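You operate a simulated robot arm through the tools that you are given. There is no shell and no other tool. Be economical: measure what you need, move in short steps, check, and stop when the job is done.

You run a simulated robot arm. Do the job below in one go: nothing can be reset, and whatever is moved stays where it is left.

JOB
Set the vent lever to 3.

It is judged by the outcome, as a careful person would: the job done as asked, and still so three seconds after it is handed in. It fails if anything else is knocked over, pushed out of place, dropped, spilled or broken.

ROBOT AND FRAMES
A 6-joint arm with a two-finger parallel gripper on a trunk, on a base that drives. Base frame: it is fixed to the floor where the robot stands at the start and does not move with it; the origin is under the middle of the robot, x ahead of it, y to its left, z up. Units: m, degrees, N and s.
It reaches about 0.827 m from its shoulder. Its first joint turns from -166.0 to 166.0 degrees. Places, roughly: vent lever [0.6, 0, 1.7]. Payload 4.1 kg.
The tool frame sits at the grasp point between the pads (the TCP): z along the fingers, y along the line on which they close. The tips reach 0.023 m beyond it. Largest opening 0.094 m; finger width 0.038, thickness 0.01; the body of the gripper, 0.054 by 0.096 m, starts 0.039 m behind the TCP.
Orientation is told as [roll, pitch, yaw] about the base's x, y, z axes, in that order, counted from this pose: with the fingers straight down and closing along the base's y, the tool's x points along the base's -x, its y along +y and its z along -z.

CONTROLS
- The arm moves only by the tool nudge_tool. Its argument "rows" is a list of rows, each an object of numbers (a shift or turn left out is 0, a gripper value left out holds the last): "x", "y", "z": the shift along the tool's x, y, z in units of 200 mm (1.0 is 200 mm); "wx", "wy", "wz": the turn, a rotation vector about the tool's x, y, z in units of 180 degrees (1.0 is 180 degrees); "grip": the opening, from 0 (shut) to 1 (fully open). In form: [{"x": .., "y": .., "z": .., "wx": .., "wy": .., "wz": .., "grip": ..}, ...]. A call has 1 to 10 rows; each row is the pose to reach, as a shift and turn from the pose commanded when the call began, along the tool's axes at that moment. A call with a number of a shift or a turn outside -1 to 1 is refused whole. A row lasts 0.2 s, in which the tool goes at most 0.05 m and 8.6 degrees; a call with a longer step from one row to the next is refused whole, and so is a gripper value outside its range. Where a pose cannot be reached the arm comes as near as it can. A force on the tool above 40 N (or 10 N above the force at the start of the call, whichever is more), or a blocked arm, ends the call early, and 0.2 s more pass. Each finger travels about 0.045 m/s and halts on what it meets, pressing with about 36 N; the grip force reading is that of the motor and also rises with nothing between the fingers. The clock runs only during rows and for 0.2 s after the last one: add rows that repeat a pose to give the fingers time. It gives the time, the measured TCP pose, the force on the tool (base axes), the opening and the grip force at its end, in the units of the frame above (readings bear some noise), and new pictures: "pictures" is both (left out), scene, wrist or none.
- Cameras (640 x 400 px; columns grow to the right, rows downward): "scene" is now at [0.0302, 0.1374, 1.366]; the picture's right is [-0.32, -0.95, 0.00], its down [-0.15, 0.05, -0.99] and it looks along [0.93, -0.32, -0.16] (base axes); focal length 214 px, centre (320, 200). "wrist" rides on the gripper at [0.086, 0.016, -0.074] in the tool frame; the picture's right is [-0.18, 0.98, 0.00], its down [-0.58, -0.11, -0.81] and it looks along [-0.79, -0.15, 0.59] (tool axes); focal length 243 px, centre (320, 200). There is no depth. A picture from a camera that has moved, and an enlarged one, comes with that camera's place and axes in the base frame and with its lens.
- lift_body(by): slides the trunk up (or, below 0, down) by that many m; the arm and the scene camera ride with it, the base frame stays. It gives what a move gives, with no picture.
- base_move(legs): drives the robot by 1 to 6 legs, each [ahead, turn to the left] in m and degrees, along the robot's own axes; the way and the turn of a leg run together, so that a leg with both is an arc; at most 1.5 m and 180 degrees a leg. The arm and the cameras ride along, it lands a little off, and it stops where it bumps. It gives what a move gives, and a new picture of the scene camera.
- pan_tilt(pan, tilt): turns the head with the scene camera to pan (to the left, within 155 degrees either way) and tilt (down, from -29 to 69), counted from straight ahead of the robot. It gives what a move gives, and a new picture of the scene camera.
- inspect(camera, box): a new picture of the part [left, top, right, bottom] of that camera's present view, enlarged. It takes no simulated time.
- finish_job(): hands the job in; it is judged then, once.

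Work in short steps. Places have to be worked out from the pictures, the camera data and where the tool is seen: move nearer, look again, correct. Check each grasp and each placing, and mend what went wrong. You have 120 turns and 260 pictures in all, those below and enlarged ones among them. Open the gripper and draw the arm clear of the work before you hand the job in, unless the task says otherwise; then end with one line.

The tools are called as a command line: name --argument value ..., lists and objects as JSON in quotes. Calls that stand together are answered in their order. nudge_tool: Moves the arm, as the interface text tells. Its arguments: {"type":"object","properties":{"rows":{"type":"array","items":{"type":"object","properties":{"x":{"type":"number"},"y":{"type":"number"},"z":{"type":"number"},"wx":{"type":"number"},"wy":{"type":"number"},"wz":{"type":"number"},"grip":{"type":"number"}}}},"pictures":{"type":"string","enum":["both","scene","wrist","none"]}},"required":["rows"]} The other tools are called the same way: lift_body (by) slides the trunk up or down; base_move (legs) drives the base; pan_tilt (pan, tilt) turns the head that bears the scene camera; inspect (camera, box) takes an enlarged picture of a part of a camera's view; finish_job () hands the job in.

At the start:

```text
time_s: 0.0
ee_pos: [0.3584, -0.0695, 1.0001]
orientation: [-0.1, -0.1, 0.0]
wrist_force: [-1.1, -0.1, 0.1]
opening: 0.0943
grip_force: 0.0
trunk travel left (down, up): [-0.275, 0.315]
robot x, y, heading: [0.0009, 0.0016, 0.1]
head pan, tilt: [-18.8, 9.3]
```

scene: 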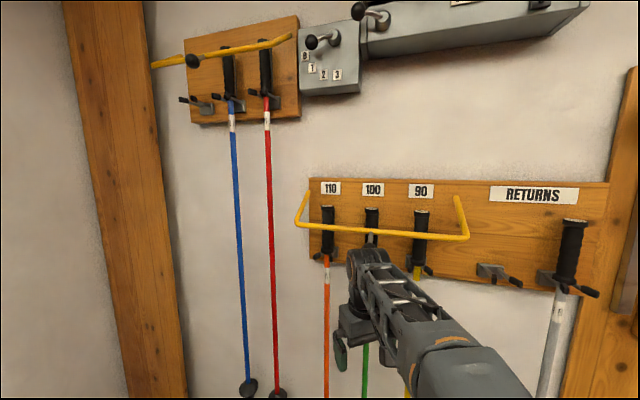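
wrist: 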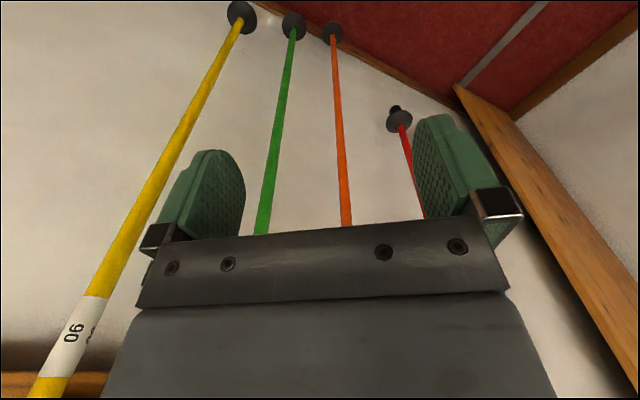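

The grey boxes near the top of the view carry the levers and a number scale. I'll tilt the head up to see them.

pan_tilt --pan -10 --tilt -22

```text
time_s: 1.0
ee_pos: [0.3576, -0.0683, 1.0003]
orientation: [0.0, 0.0, 0.0]
wrist_force: [-0.5, 0.5, -0.5]
opening: 0.0941
grip_force: 0.0
trunk travel left (down, up): [-0.275, 0.315]
robot x, y, heading: [0.0002, 0.0023, 0.3]
head pan, tilt: [-10.0, -22.0]
camera scene: at [0.0153, 0.1544, 1.4127], right [-0.17, -0.98, 0.0], down [0.37, -0.07, -0.93], along [0.91, -0.16, 0.37], focal length 214 px, centre (320, 200)
```

scene: 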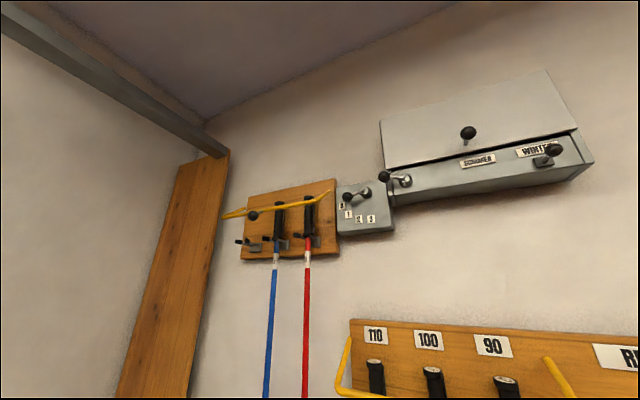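

inspect --camera "scene" --box '[320, 160, 420, 240]'

inspect --camera "scene" --box '[370, 60, 610, 220]'

```text
5.00 times, centred on (370, 200) of scene
camera zoom: at [0.0153, 0.1544, 1.4127], right [-0.17, -0.98, 0.0], down [0.37, -0.07, -0.93], along [0.91, -0.16, 0.37], focal length 1072 px, centre (70, 200)
```

zoom: 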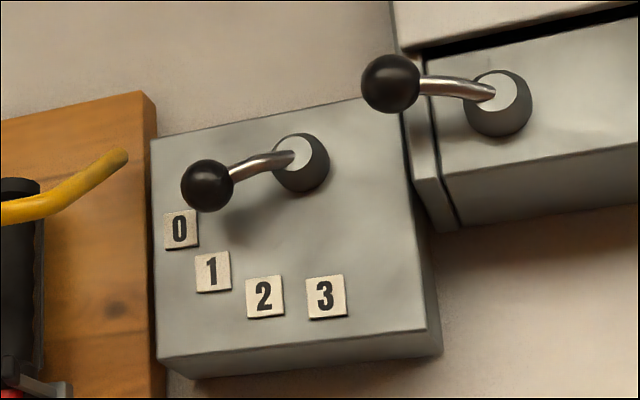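

```text
2.50 times, centred on (490, 140) of scene
camera zoom: at [0.0153, 0.1544, 1.4127], right [-0.17, -0.98, 0.0], down [0.37, -0.07, -0.93], along [0.91, -0.16, 0.37], focal length 536 px, centre (-105, 350)
```

zoom: 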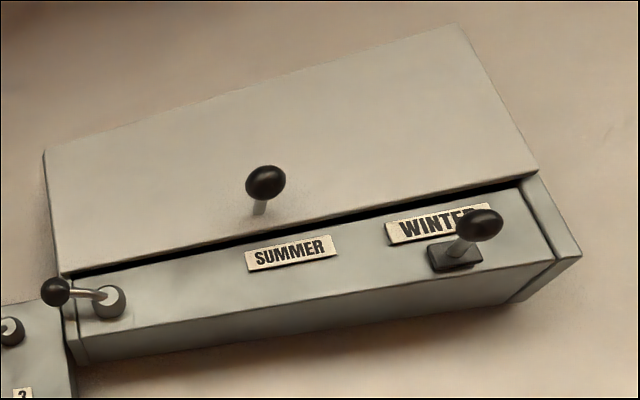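

The vent lever sits on the 0–3 plate and points at 0. I'll back off a little to clear the rack bar, then raise the trunk for a level view.

base_move --legs '[[-0.2, 0]]'

lift_body --by 0.3

pan_tilt --pan -12 --tilt 0

```text
time_s: 2.6
ee_pos: [0.1531, -0.0683, 1.0001]
orientation: [-0.1, 0.0, 0.1]
wrist_force: [-0.3, -0.1, -0.2]
opening: 0.0941
grip_force: 0.0
trunk travel left (down, up): [-0.275, 0.315]
robot x, y, heading: [-0.1995, 0.0039, 0.1]
head pan, tilt: [-10.0, -22.0]
camera scene: at [-0.191, 0.1543, 1.4127], right [-0.17, -0.98, 0.0], down [0.37, -0.06, -0.93], along [0.91, -0.16, 0.37], focal length 214 px, centre (320, 200)
```

scene: 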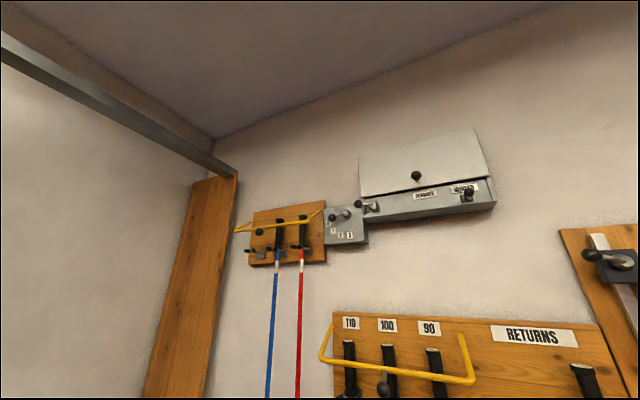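

```text
time_s: 5.6
ee_pos: [0.1524, -0.0669, 1.2994]
orientation: [0.0, 0.0, 0.1]
wrist_force: [0.5, -0.4, 0.8]
opening: 0.0941
grip_force: 0.1
trunk travel left (down, up): [-0.575, 0.015]
robot x, y, heading: [-0.2051, -0.0, 0.1]
head pan, tilt: [-10.0, -22.0]
```

```text
time_s: 6.4
ee_pos: [0.152, -0.0692, 1.2989]
orientation: [0.0, 0.1, 0.1]
wrist_force: [0.1, 0.5, 0.2]
opening: 0.094
grip_force: 0.1
trunk travel left (down, up): [-0.575, 0.015]
robot x, y, heading: [-0.2031, 0.0039, 0.2]
head pan, tilt: [-12.0, 0.0]
camera scene: at [-0.1762, 0.1485, 1.6809], right [-0.21, -0.98, 0.0], down [0.0, 0.0, -1.0], along [0.98, -0.21, 0.0], focal length 214 px, centre (320, 200)
```

scene: 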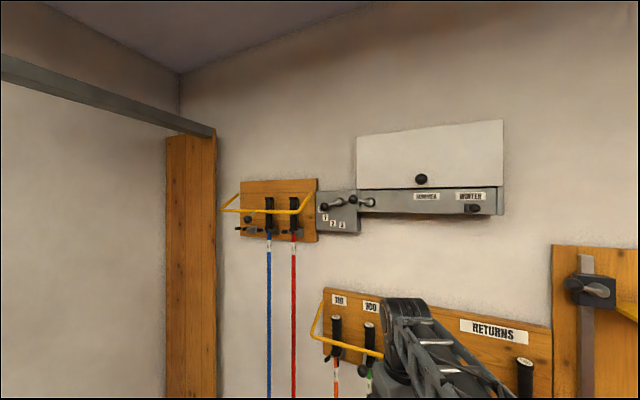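

inspect --camera "scene" --box '[300, 180, 396, 240]'

inspect --camera "scene" --box '[210, 110, 530, 310]'

```text
6.67 times, centred on (348, 210) of scene
camera zoom: at [-0.1762, 0.1485, 1.6809], right [-0.21, -0.98, 0.0], down [0.0, 0.0, -1.0], along [0.98, -0.21, 0.0], focal length 1430 px, centre (133, 133)
```

zoom: 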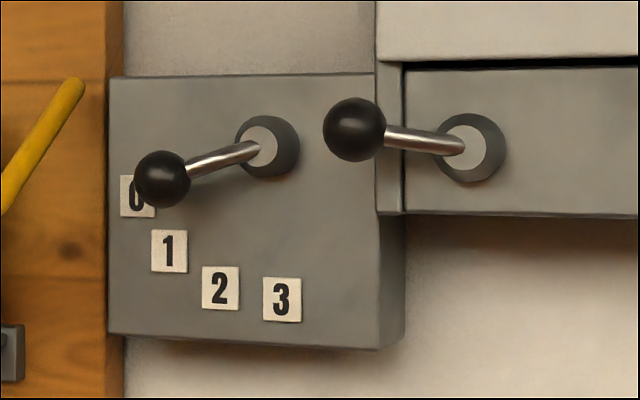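

```text
2.00 times, centred on (370, 210) of scene
camera zoom: at [-0.1762, 0.1485, 1.6809], right [-0.21, -0.98, 0.0], down [0.0, 0.0, -1.0], along [0.98, -0.21, 0.0], focal length 429 px, centre (220, 180)
```

zoom: 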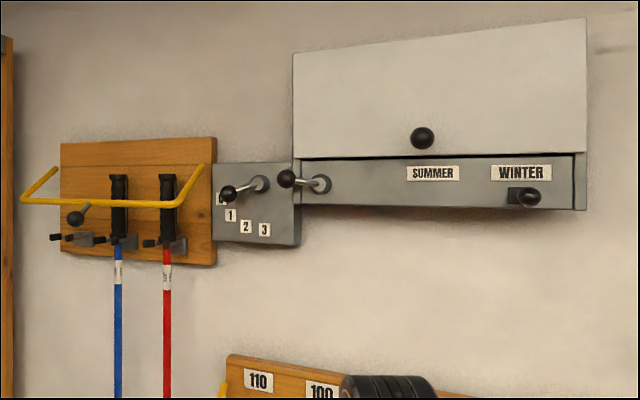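

The vent lever's pivot works out near (0.57, -0.08, 1.674). The knob is to its left at 0, and 3 is almost straight below the pivot, so it needs about a 75° turn. I'll raise the hand and pitch it to point forward, well short of the wall.

nudge_tool --rows '[{"x": -0.05, "z": -0.1, "wy": -0.045}, {"x": -0.1, "z": -0.2, "wy": -0.09}, {"x": -0.15, "z": -0.3, "wy": -0.135}, {"x": -0.2, "z": -0.4, "wy": -0.18}, {"x": -0.25, "z": -0.5, "wy": -0.225}, {"x": -0.3, "z": -0.6, "wy": -0.27}, {"x": -0.35, "z": -0.7, "wy": -0.315}, {"x": -0.4, "z": -0.8, "wy": -0.36}, {"x": -0.45, "z": -0.9, "wy": -0.405}, {"x": -0.5, "z": -1.0, "wy": -0.45}]'

```text
time_s: 8.6
ee_pos: [0.2541, -0.0671, 1.5001]
orientation: [0.0, -81.1, -0.1]
wrist_force: [0.0, 0.7, 0.6]
opening: 0.094
grip_force: 0.1
trunk travel left (down, up): [-0.575, 0.015]
robot x, y, heading: [-0.2054, 0.0033, 0.1]
head pan, tilt: [-12.0, 0.0]
camera scene: at [-0.176, 0.1484, 1.6808], right [-0.21, -0.98, 0.0], down [0.0, 0.0, -1.0], along [0.98, -0.21, 0.0], focal length 214 px, centre (320, 200)
camera wrist: at [0.1672, -0.0524, 1.4269], right [0.03, 0.98, 0.18], down [-0.71, -0.11, 0.7], along [0.71, -0.15, 0.69], focal length 243 px, centre (320, 200)
```

scene: 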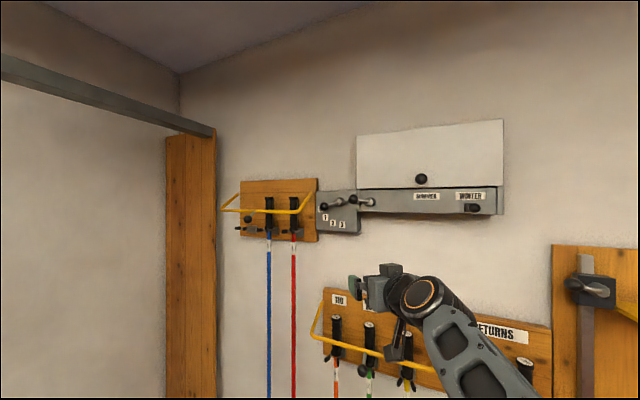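
wrist: 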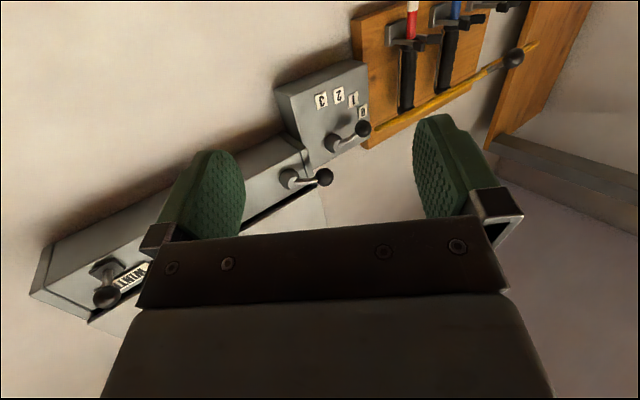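

inspect --camera "wrist" --box '[264, 50, 424, 210]'

```text
2.50 times, centred on (344, 130) of wrist
camera zoom: at [0.1672, -0.0524, 1.4269], right [0.03, 0.98, 0.18], down [-0.71, -0.11, 0.7], along [0.71, -0.15, 0.69], focal length 606 px, centre (260, 375)
```

zoom: 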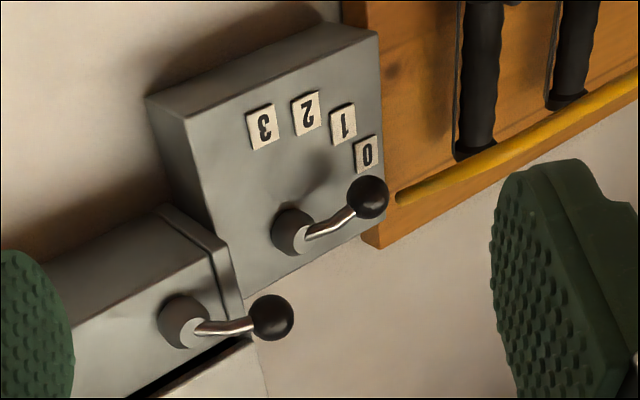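

The label and knob positions, and the perspective, show the wall is skewed about 37°, so I need to approach along about [0.8, -0.6, 0]. The knob is near (0.577, -0.03, 1.656). I'll level the tool, shift left and up, then yaw it.

nudge_tool --rows '[{"x": -0.134, "y": 0.15, "z": 0.08, "wy": -0.01}, {"x": -0.268, "y": 0.3, "z": 0.16, "wy": -0.02}, {"x": -0.402, "y": 0.45, "z": 0.24, "wy": -0.03}, {"x": -0.536, "y": 0.6, "z": 0.32, "wy": -0.04}, {"x": -0.67, "y": 0.75, "z": 0.4, "wy": -0.0494}]' --pictures "none"

nudge_tool --rows '[{"wx": 0.042}, {"wx": 0.084}, {"wx": 0.126}, {"wx": 0.168}, {"wx": 0.2056}]'

```text
time_s: 9.8
ee_pos: [0.3518, 0.083, 1.6196]
orientation: [-10.8, -89.8, 11.0]
wrist_force: [0.0, 0.0, 0.1]
opening: 0.0939
grip_force: 0.1
trunk travel left (down, up): [-0.575, 0.015]
robot x, y, heading: [-0.2066, 0.0057, -0.2]
head pan, tilt: [-12.0, 0.0]
```

```text
time_s: 11.0
ee_pos: [0.3524, 0.0822, 1.6193]
orientation: [-40.0, -89.9, 3.0]
wrist_force: [-0.3, 0.2, 0.0]
opening: 0.0942
grip_force: 0.1
trunk travel left (down, up): [-0.575, 0.015]
robot x, y, heading: [-0.2028, 0.0013, 0.2]
head pan, tilt: [-12.0, 0.0]
camera scene: at [-0.1756, 0.149, 1.6808], right [-0.21, -0.98, 0.0], down [0.0, 0.0, -1.0], along [0.98, -0.21, 0.0], focal length 214 px, centre (320, 200)
camera wrist: at [0.303, 0.1399, 1.5339], right [0.59, 0.78, 0.18], down [-0.71, 0.4, 0.58], along [0.38, -0.47, 0.79], focal length 243 px, centre (320, 200)
```

scene: 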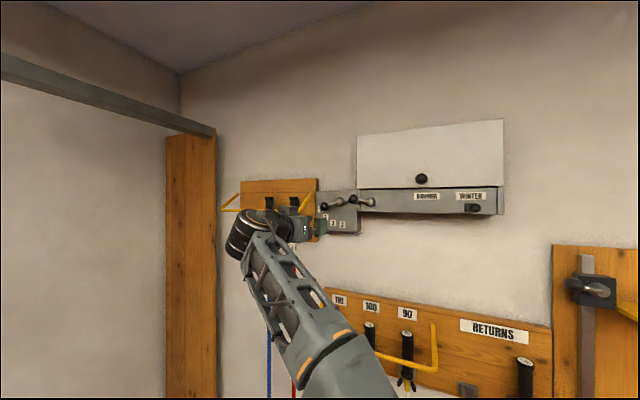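
wrist: 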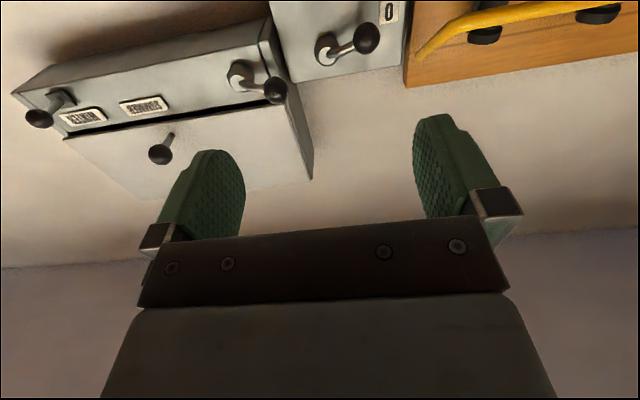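

The knob re-triangulates to about (0.575, -0.028, 1.656). Next I roll the hand about -130° so the fingers close across the lever and the wrist camera sits up and to the right, clear of the neighbouring knob and the yellow bar.

nudge_tool --rows '[{"wz": -0.047}, {"wz": -0.094}, {"wz": -0.141}, {"wz": -0.188}, {"wz": -0.235}, {"wz": -0.282}, {"wz": -0.329}, {"wz": -0.376}, {"wz": -0.423}, {"wz": -0.47}]' --pictures "none"

nudge_tool --rows '[{"wz": -0.047, "grip": 0.65}, {"wz": -0.094}, {"wz": -0.141}, {"wz": -0.188}, {"wz": -0.235}, {"wz": -0.252}]'

```text
time_s: 13.2
ee_pos: [0.3512, 0.0815, 1.6199]
orientation: [-89.9, -5.2, 53.1]
wrist_force: [-0.6, 0.3, -0.4]
opening: 0.0939
grip_force: 0.1
trunk travel left (down, up): [-0.575, 0.015]
robot x, y, heading: [-0.2038, 0.0007, -0.1]
head pan, tilt: [-12.0, 0.0]
```

```text
time_s: 14.6
ee_pos: [0.3517, 0.0823, 1.6202]
orientation: [-89.9, 40.1, 53.1]
wrist_force: [0.0, -0.1, 0.0]
opening: 0.0611
grip_force: 0.1
trunk travel left (down, up): [-0.575, 0.015]
robot x, y, heading: [-0.1999, 0.003, 0.0]
head pan, tilt: [-12.0, 0.0]
camera scene: at [-0.1761, 0.1485, 1.6808], right [-0.21, -0.98, 0.0], down [0.0, 0.0, -1.0], along [0.98, -0.21, 0.0], focal length 214 px, centre (320, 200)
camera wrist: at [0.2473, 0.0651, 1.6634], right [-0.3, -0.39, -0.87], down [-0.34, 0.9, -0.29], along [0.89, 0.21, -0.4], focal length 243 px, centre (320, 200)
```

scene: 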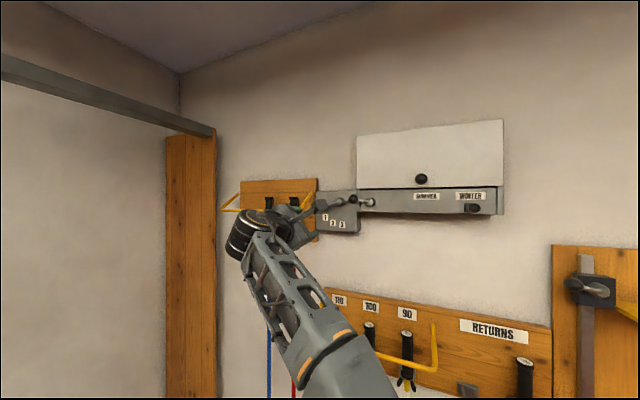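
wrist: 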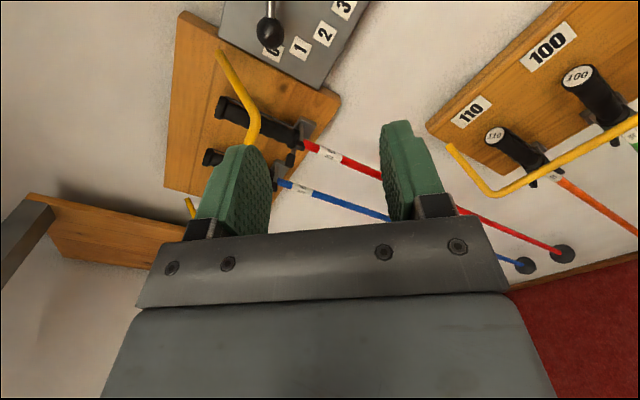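

inspect --camera "wrist" --box '[180, 0, 380, 220]'

inspect --camera "scene" --box '[210, 160, 390, 272]'

```text
1.82 times, centred on (280, 110) of wrist
camera zoom: at [0.2473, 0.0651, 1.6634], right [-0.3, -0.39, -0.87], down [-0.34, 0.9, -0.29], along [0.89, 0.21, -0.4], focal length 441 px, centre (393, 364)
```

zoom: 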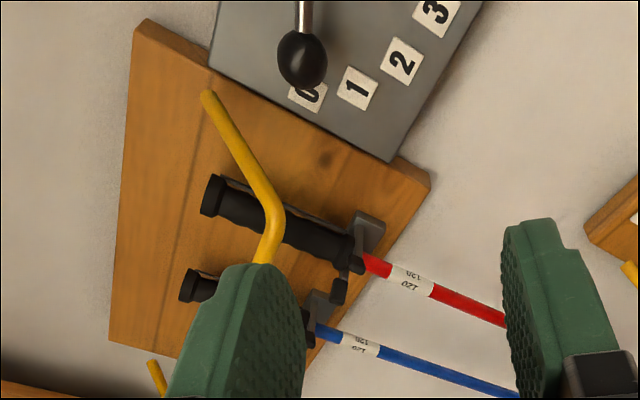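

```text
3.56 times, centred on (300, 216) of scene
camera zoom: at [-0.1761, 0.1485, 1.6808], right [-0.21, -0.98, 0.0], down [0.0, 0.0, -1.0], along [0.98, -0.21, 0.0], focal length 763 px, centre (391, 143)
```

zoom: 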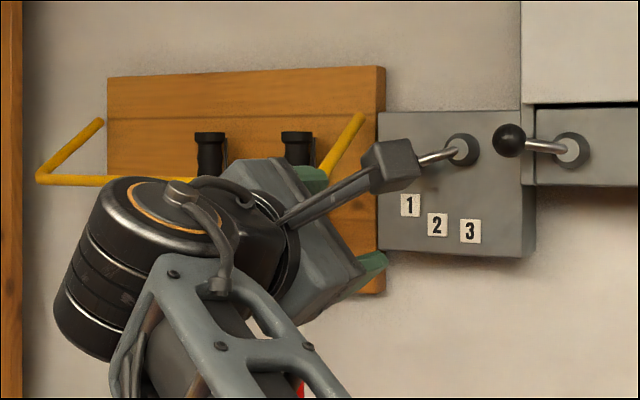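

The bar bend is about 7.6 cm left of the knob, so there's enough room. I'll line up with the knob at a standoff of about 12 cm.

nudge_tool --rows '[{"x": -0.015, "y": -0.072, "z": 0.15}, {"x": -0.03, "y": -0.143, "z": 0.3}, {"x": -0.045, "y": -0.215, "z": 0.45}, {"x": -0.06, "y": -0.286, "z": 0.6}, {"x": -0.06, "y": -0.286, "z": 0.6}]'

```text
time_s: 15.8
ee_pos: [0.4325, 0.0351, 1.609]
orientation: [-89.9, 40.0, 53.1]
wrist_force: [0.3, -0.1, 0.2]
opening: 0.061
grip_force: 0.1
out of reach, approached as far as the arm can: row 2, 3, 4, 5
trunk travel left (down, up): [-0.575, 0.015]
robot x, y, heading: [-0.2071, 0.0029, 0.2]
head pan, tilt: [-12.0, 0.0]
camera scene: at [-0.1766, 0.149, 1.6808], right [-0.21, -0.98, 0.0], down [0.0, 0.0, -1.0], along [0.98, -0.21, 0.0], focal length 214 px, centre (320, 200)
camera wrist: at [0.3278, 0.0186, 1.6534], right [-0.3, -0.39, -0.87], down [-0.34, 0.9, -0.29], along [0.89, 0.21, -0.4], focal length 243 px, centre (320, 200)
```

scene: 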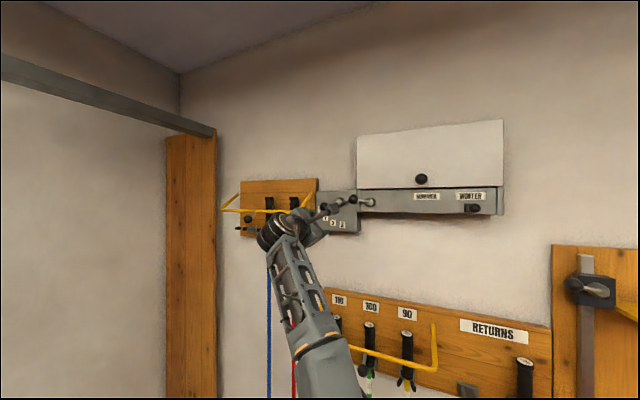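
wrist: 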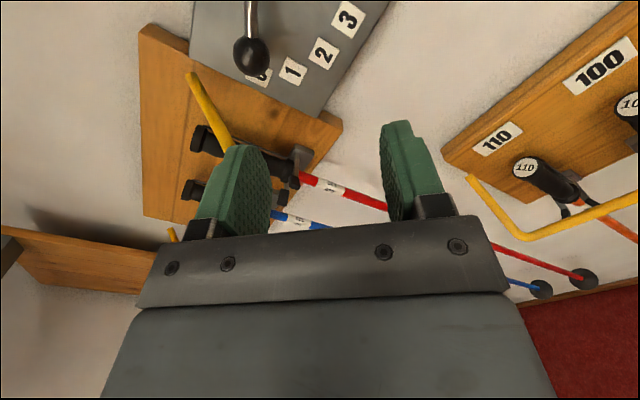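

That pose is out of reach from here. I'll pull the hand back, then drive the base 0.17 m closer.

nudge_tool --rows '[{"x": 0.05, "y": 0.05, "z": -0.2}, {"x": 0.1, "y": 0.1, "z": -0.4}, {"x": 0.15, "y": 0.15, "z": -0.6}, {"x": 0.2, "y": 0.18, "z": -0.8}, {"x": 0.25, "y": 0.2, "z": -0.98}]' --pictures "none"

```text
time_s: 17.0
ee_pos: [0.238, 0.104, 1.6115]
orientation: [-89.9, 40.0, 53.1]
wrist_force: [0.6, 0.4, 0.3]
opening: 0.0612
grip_force: 0.0
trunk travel left (down, up): [-0.575, 0.015]
robot x, y, heading: [-0.2037, 0.0024, 0.3]
head pan, tilt: [-12.0, 0.0]
```

The hand is back at x = 0.238, so I'll drive forward.

base_move --legs '[[0.17, 0]]'

```text
time_s: 18.5
ee_pos: [0.4113, 0.1077, 1.6116]
orientation: [-89.8, 40.1, 53.2]
wrist_force: [-0.1, -0.5, 0.6]
opening: 0.061
grip_force: 0.1
trunk travel left (down, up): [-0.575, 0.015]
robot x, y, heading: [-0.0317, 0.0053, 0.3]
head pan, tilt: [-12.0, 0.0]
camera scene: at [-0.0034, 0.1491, 1.6808], right [-0.2, -0.98, 0.0], down [0.0, 0.0, -1.0], along [0.98, -0.2, 0.0], focal length 214 px, centre (320, 200)
```

scene: 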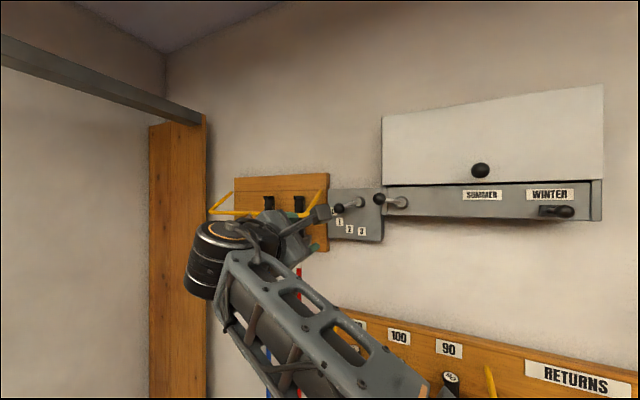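

Now I line up on the knob with about 10 cm of standoff.

nudge_tool --rows '[{"x": 0.06, "y": -0.045, "z": 0.14}, {"x": 0.12, "y": -0.09, "z": 0.28}, {"x": 0.18, "y": -0.1365, "z": 0.42}, {"x": 0.1825, "y": -0.1365, "z": 0.56}, {"x": 0.1825, "y": -0.1365, "z": 0.56}]'

```text
time_s: 19.7
ee_pos: [0.4935, 0.0298, 1.6571]
orientation: [-89.9, 40.1, 53.3]
wrist_force: [0.4, 0.0, -0.3]
opening: 0.0609
grip_force: 0.0
trunk travel left (down, up): [-0.575, 0.015]
robot x, y, heading: [-0.0332, 0.0033, 0.3]
head pan, tilt: [-12.0, 0.0]
camera scene: at [-0.0049, 0.1491, 1.6808], right [-0.2, -0.98, 0.0], down [0.0, 0.0, -1.0], along [0.98, -0.2, 0.0], focal length 214 px, centre (320, 200)
camera wrist: at [0.389, 0.0122, 1.7006], right [-0.29, -0.39, -0.87], down [-0.34, 0.9, -0.29], along [0.89, 0.21, -0.4], focal length 243 px, centre (320, 200)
```

scene: 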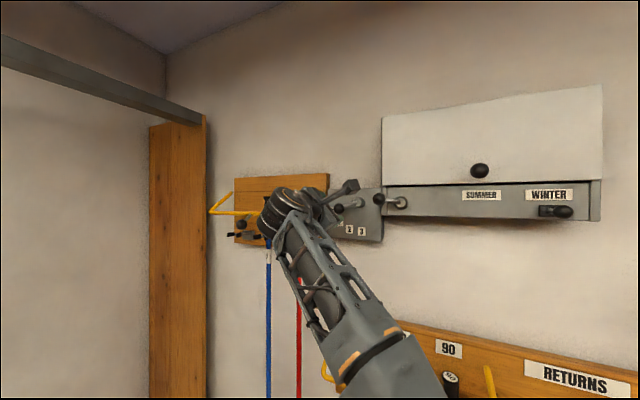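
wrist: 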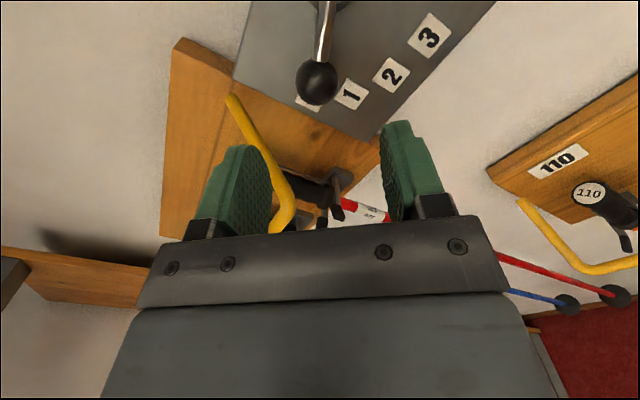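

The knob estimate is consistent at (0.575, -0.027, 1.657), centred between the fingers. I'll advance 9.5 cm so the fingers straddle it.

nudge_tool --rows '[{"x": -0.005, "y": -0.005, "z": 0.12}, {"x": -0.01, "y": -0.007, "z": 0.24}, {"x": -0.01, "y": -0.007, "z": 0.33}]'

```text
time_s: 20.5
ee_pos: [0.551, -0.0075, 1.6557]
orientation: [-89.8, 40.2, 53.3]
wrist_force: [0.4, 0.1, 0.5]
opening: 0.0609
grip_force: 0.2
trunk travel left (down, up): [-0.575, 0.015]
robot x, y, heading: [-0.0319, 0.0005, 0.3]
head pan, tilt: [-12.0, 0.0]
camera scene: at [-0.004, 0.1488, 1.6808], right [-0.2, -0.98, 0.0], down [0.0, 0.0, -1.0], along [0.98, -0.2, 0.0], focal length 214 px, centre (320, 200)
camera wrist: at [0.4458, -0.025, 1.6988], right [-0.3, -0.39, -0.87], down [-0.34, 0.9, -0.29], along [0.89, 0.21, -0.4], focal length 243 px, centre (320, 200)
```

scene: 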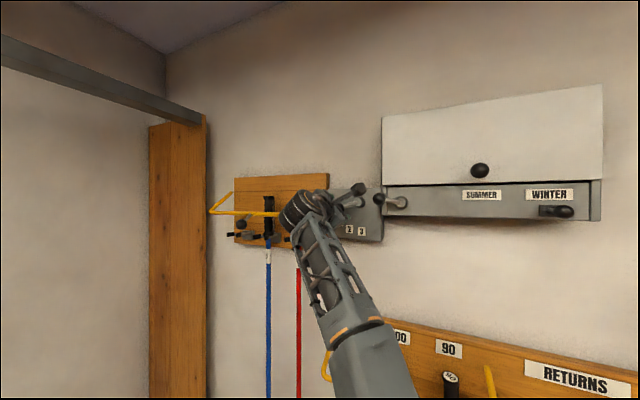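
wrist: 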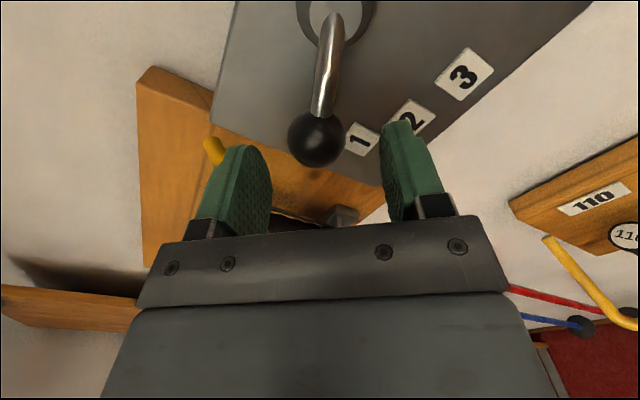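

The knob sits centred between the fingers. I'll go in the last 2.8 cm and close gently around it.

nudge_tool --rows '[{"z": 0.07}, {"z": 0.14}, {"z": 0.14, "grip": 0.45}, {"z": 0.14, "grip": 0.4}, {"z": 0.14, "grip": 0.4}]'

```text
time_s: 21.7
ee_pos: [0.5692, -0.0237, 1.6532]
orientation: [-89.9, 40.1, 53.3]
wrist_force: [1.2, 0.6, -0.2]
opening: 0.0379
grip_force: 0.4
trunk travel left (down, up): [-0.575, 0.015]
robot x, y, heading: [-0.0283, 0.0062, 0.4]
head pan, tilt: [-12.0, 0.0]
camera scene: at [-0.0046, 0.1491, 1.6808], right [-0.2, -0.98, 0.0], down [0.0, 0.0, -1.0], along [0.98, -0.2, 0.0], focal length 214 px, centre (320, 200)
camera wrist: at [0.465, -0.0412, 1.6973], right [-0.3, -0.39, -0.87], down [-0.34, 0.9, -0.29], along [0.89, 0.21, -0.4], focal length 243 px, centre (320, 200)
```

scene: 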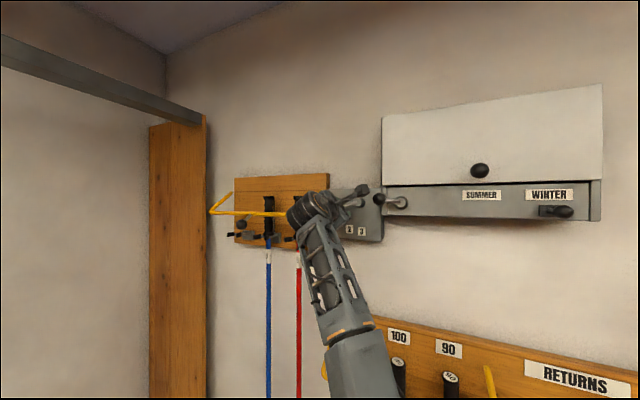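
wrist: 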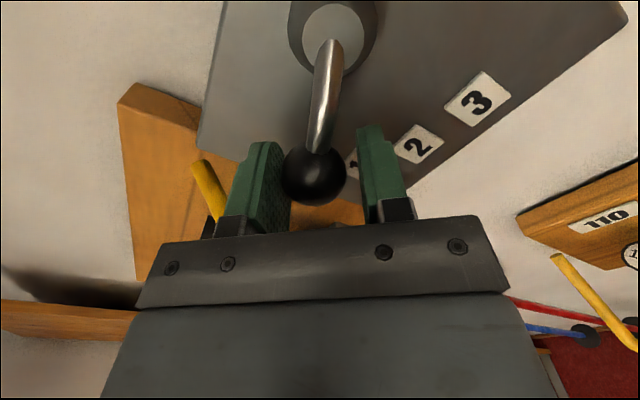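

The knob is caged with a small gap at each finger. I'll tighten the cage slightly and sweep the first half of the arc, rolling the hand with the lever.

nudge_tool --rows '[{"grip": 0.365}, {"x": -0.011, "y": 0.038, "wz": -0.034}, {"x": -0.016, "y": 0.077, "wz": -0.068}, {"x": -0.015, "y": 0.116, "wz": -0.102}, {"x": -0.008, "y": 0.155, "wz": -0.136}, {"x": 0.004, "y": 0.192, "wz": -0.17}]'

```text
time_s: 23.1
ee_pos: [0.5564, -0.0441, 1.6273]
orientation: [-89.7, 70.8, 53.5]
wrist_force: [0.0, 1.6, 0.2]
opening: 0.0351
grip_force: 0.7
trunk travel left (down, up): [-0.575, 0.015]
robot x, y, heading: [-0.0316, 0.0012, 0.1]
head pan, tilt: [-12.0, 0.0]
camera scene: at [-0.0044, 0.1494, 1.6808], right [-0.2, -0.98, 0.0], down [0.0, 0.0, -1.0], along [0.98, -0.2, 0.0], focal length 214 px, centre (320, 200)
camera wrist: at [0.4708, -0.0356, 1.7038], right [-0.52, -0.69, -0.5], down [-0.47, 0.72, -0.51], along [0.71, -0.03, -0.7], focal length 243 px, centre (320, 200)
```

scene: 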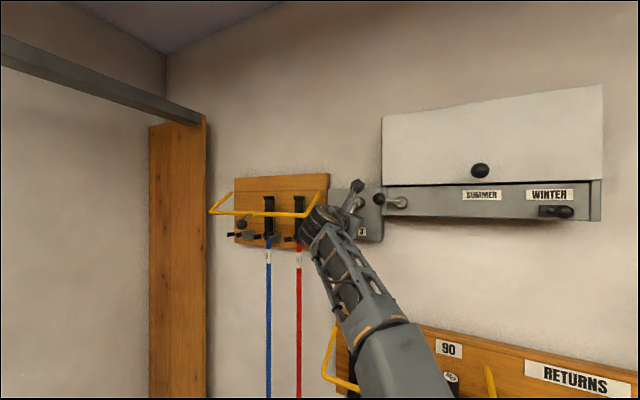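
wrist: 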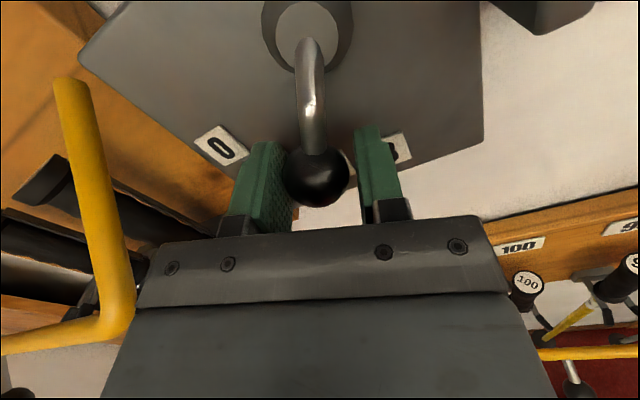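

The lever follows and is now between 1 and 2. I'll continue the arc toward 3.

nudge_tool --rows '[{"x": -0.003, "y": 0.039, "wz": -0.034}, {"x": 0.0, "y": 0.078, "wz": -0.068}, {"x": 0.009, "y": 0.117, "wz": -0.102}, {"x": 0.023, "y": 0.1535, "wz": -0.136}, {"x": 0.023, "y": 0.1535, "wz": -0.136}]'

```text
time_s: 24.3
ee_pos: [0.5381, -0.0668, 1.6207]
orientation: [89.0, 84.8, -127.8]
wrist_force: [1.8, 1.8, -1.1]
opening: 0.0354
grip_force: 1.3
trunk travel left (down, up): [-0.575, 0.015]
robot x, y, heading: [-0.0349, 0.0018, 0.3]
head pan, tilt: [-12.0, 0.0]
camera scene: at [-0.0041, 0.1495, 1.6808], right [-0.2, -0.98, 0.0], down [0.0, 0.0, -1.0], along [0.98, -0.2, 0.0], focal length 214 px, centre (320, 200)
camera wrist: at [0.4748, -0.0305, 1.7093], right [-0.6, -0.8, -0.09], down [-0.61, 0.53, -0.59], along [0.52, -0.29, -0.8], focal length 243 px, centre (320, 200)
```

scene: 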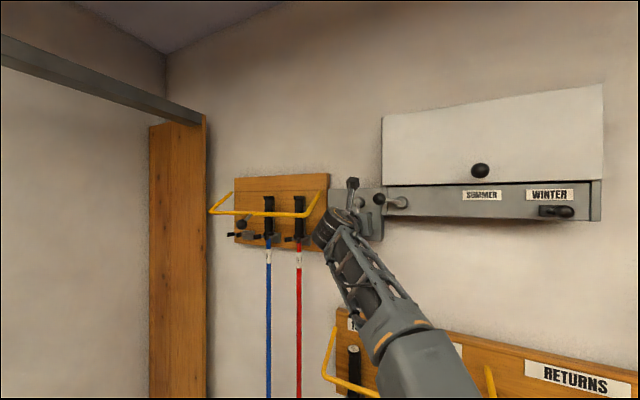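
wrist: 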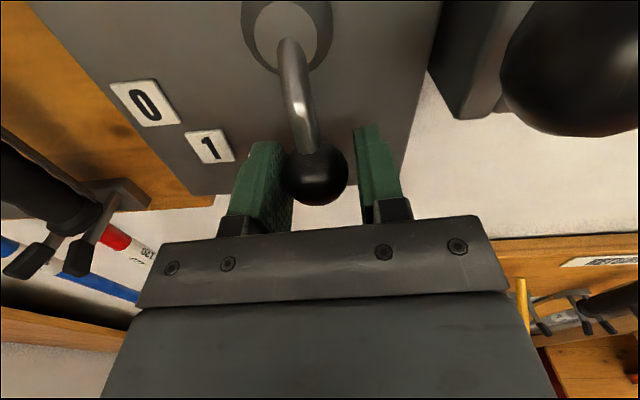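

By triangulation the lever is at about 93°, and 3 should be near 95°. I'll open slightly, back straight out and check where it points.

nudge_tool --rows '[{"grip": 0.6}, {"grip": 0.6}, {"grip": 0.6, "z": -0.15}, {"z": -0.35}, {"z": -0.55}, {"z": -0.75}]'

```text
time_s: 25.7
ee_pos: [0.416, 0.0215, 1.622]
orientation: [89.6, 84.9, -127.2]
wrist_force: [0.4, -0.5, 0.0]
opening: 0.0564
grip_force: 0.1
trunk travel left (down, up): [-0.575, 0.015]
robot x, y, heading: [-0.0342, 0.0051, 0.2]
head pan, tilt: [-12.0, 0.0]
camera scene: at [-0.0054, 0.1492, 1.6808], right [-0.2, -0.98, 0.0], down [0.0, 0.0, -1.0], along [0.98, -0.2, 0.0], focal length 214 px, centre (320, 200)
camera wrist: at [0.3523, 0.0581, 1.7097], right [-0.6, -0.8, -0.1], down [-0.61, 0.53, -0.59], along [0.52, -0.29, -0.8], focal length 243 px, centre (320, 200)
```

scene: 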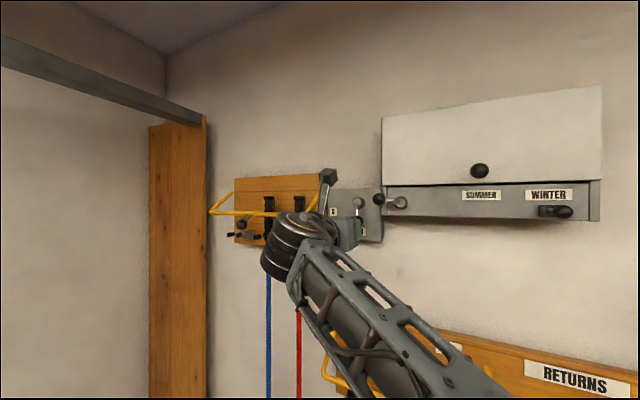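
wrist: 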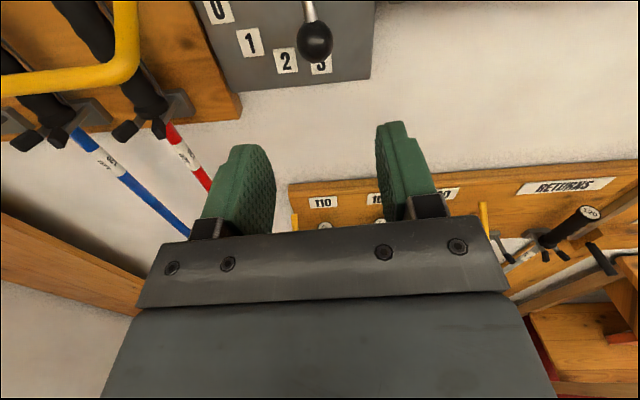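

The lever stays close to 3. I'll draw the hand back and down to get a clear scene view.

nudge_tool --rows '[{"z": -0.2}, {"z": -0.4}, {"x": -0.15, "z": -0.4}, {"x": -0.35, "z": -0.4}, {"x": -0.5, "z": -0.4}]'

inspect --camera "scene" --box '[310, 170, 406, 250]'

inspect --camera "wrist" --box '[200, 0, 440, 150]'

```text
time_s: 26.9
ee_pos: [0.3471, 0.0618, 1.5214]
orientation: [89.2, 84.9, -127.8]
wrist_force: [0.5, 0.0, 0.0]
opening: 0.0563
grip_force: 0.1
trunk travel left (down, up): [-0.575, 0.015]
robot x, y, heading: [-0.0373, 0.002, 0.2]
head pan, tilt: [-12.0, 0.0]
camera scene: at [-0.0047, 0.149, 1.6809], right [-0.2, -0.98, 0.0], down [0.0, 0.0, -1.0], along [0.98, -0.2, 0.0], focal length 214 px, centre (320, 200)
camera wrist: at [0.2842, 0.0982, 1.6099], right [-0.6, -0.8, -0.1], down [-0.61, 0.53, -0.59], along [0.52, -0.29, -0.8], focal length 243 px, centre (320, 200)
```

scene: 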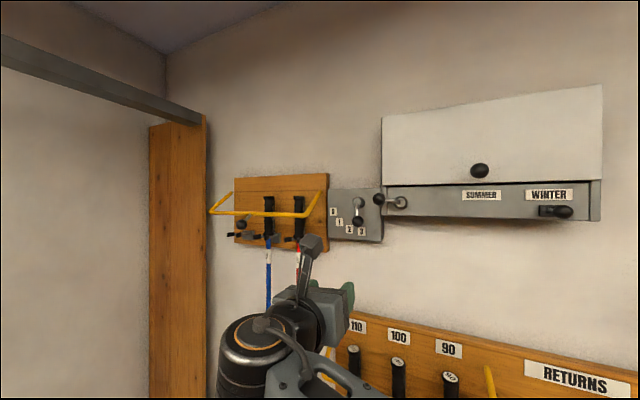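
wrist: 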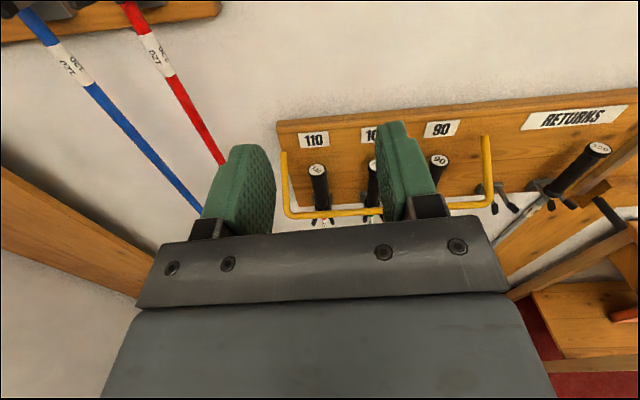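

```text
5.00 times, centred on (358, 210) of scene
camera zoom: at [-0.0047, 0.149, 1.6809], right [-0.2, -0.98, 0.0], down [0.0, 0.0, -1.0], along [0.98, -0.2, 0.0], focal length 1072 px, centre (130, 150)
```

zoom: 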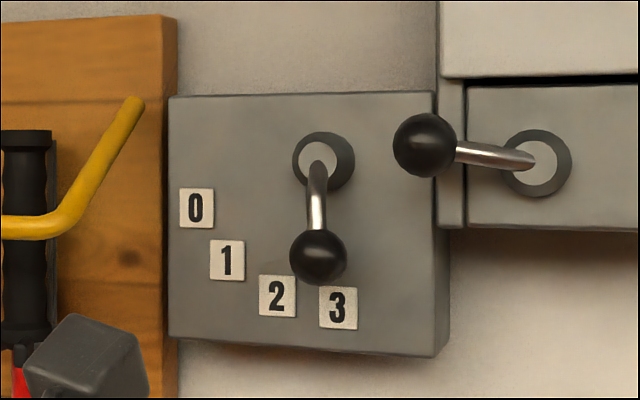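

```text
2.67 times, centred on (320, 75) of wrist
camera zoom: at [0.2842, 0.0982, 1.6099], right [-0.6, -0.8, -0.1], down [-0.61, 0.53, -0.59], along [0.52, -0.29, -0.8], focal length 647 px, centre (320, 533)
```

zoom: 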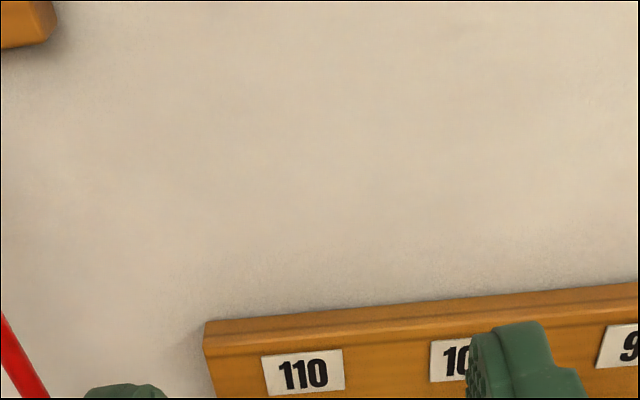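

The lever now points at 3. Label 3 fits at about 95° around the pivot, and the knob measures 95° ± 3°. It held there after release, the hand is open and clear, and nothing else has moved, so I'm handing in.

finish_job

```text
The job is handed in.
```

The vent lever is set to 3: it stayed there after I released it, and nothing else looks disturbed in the last pictures.
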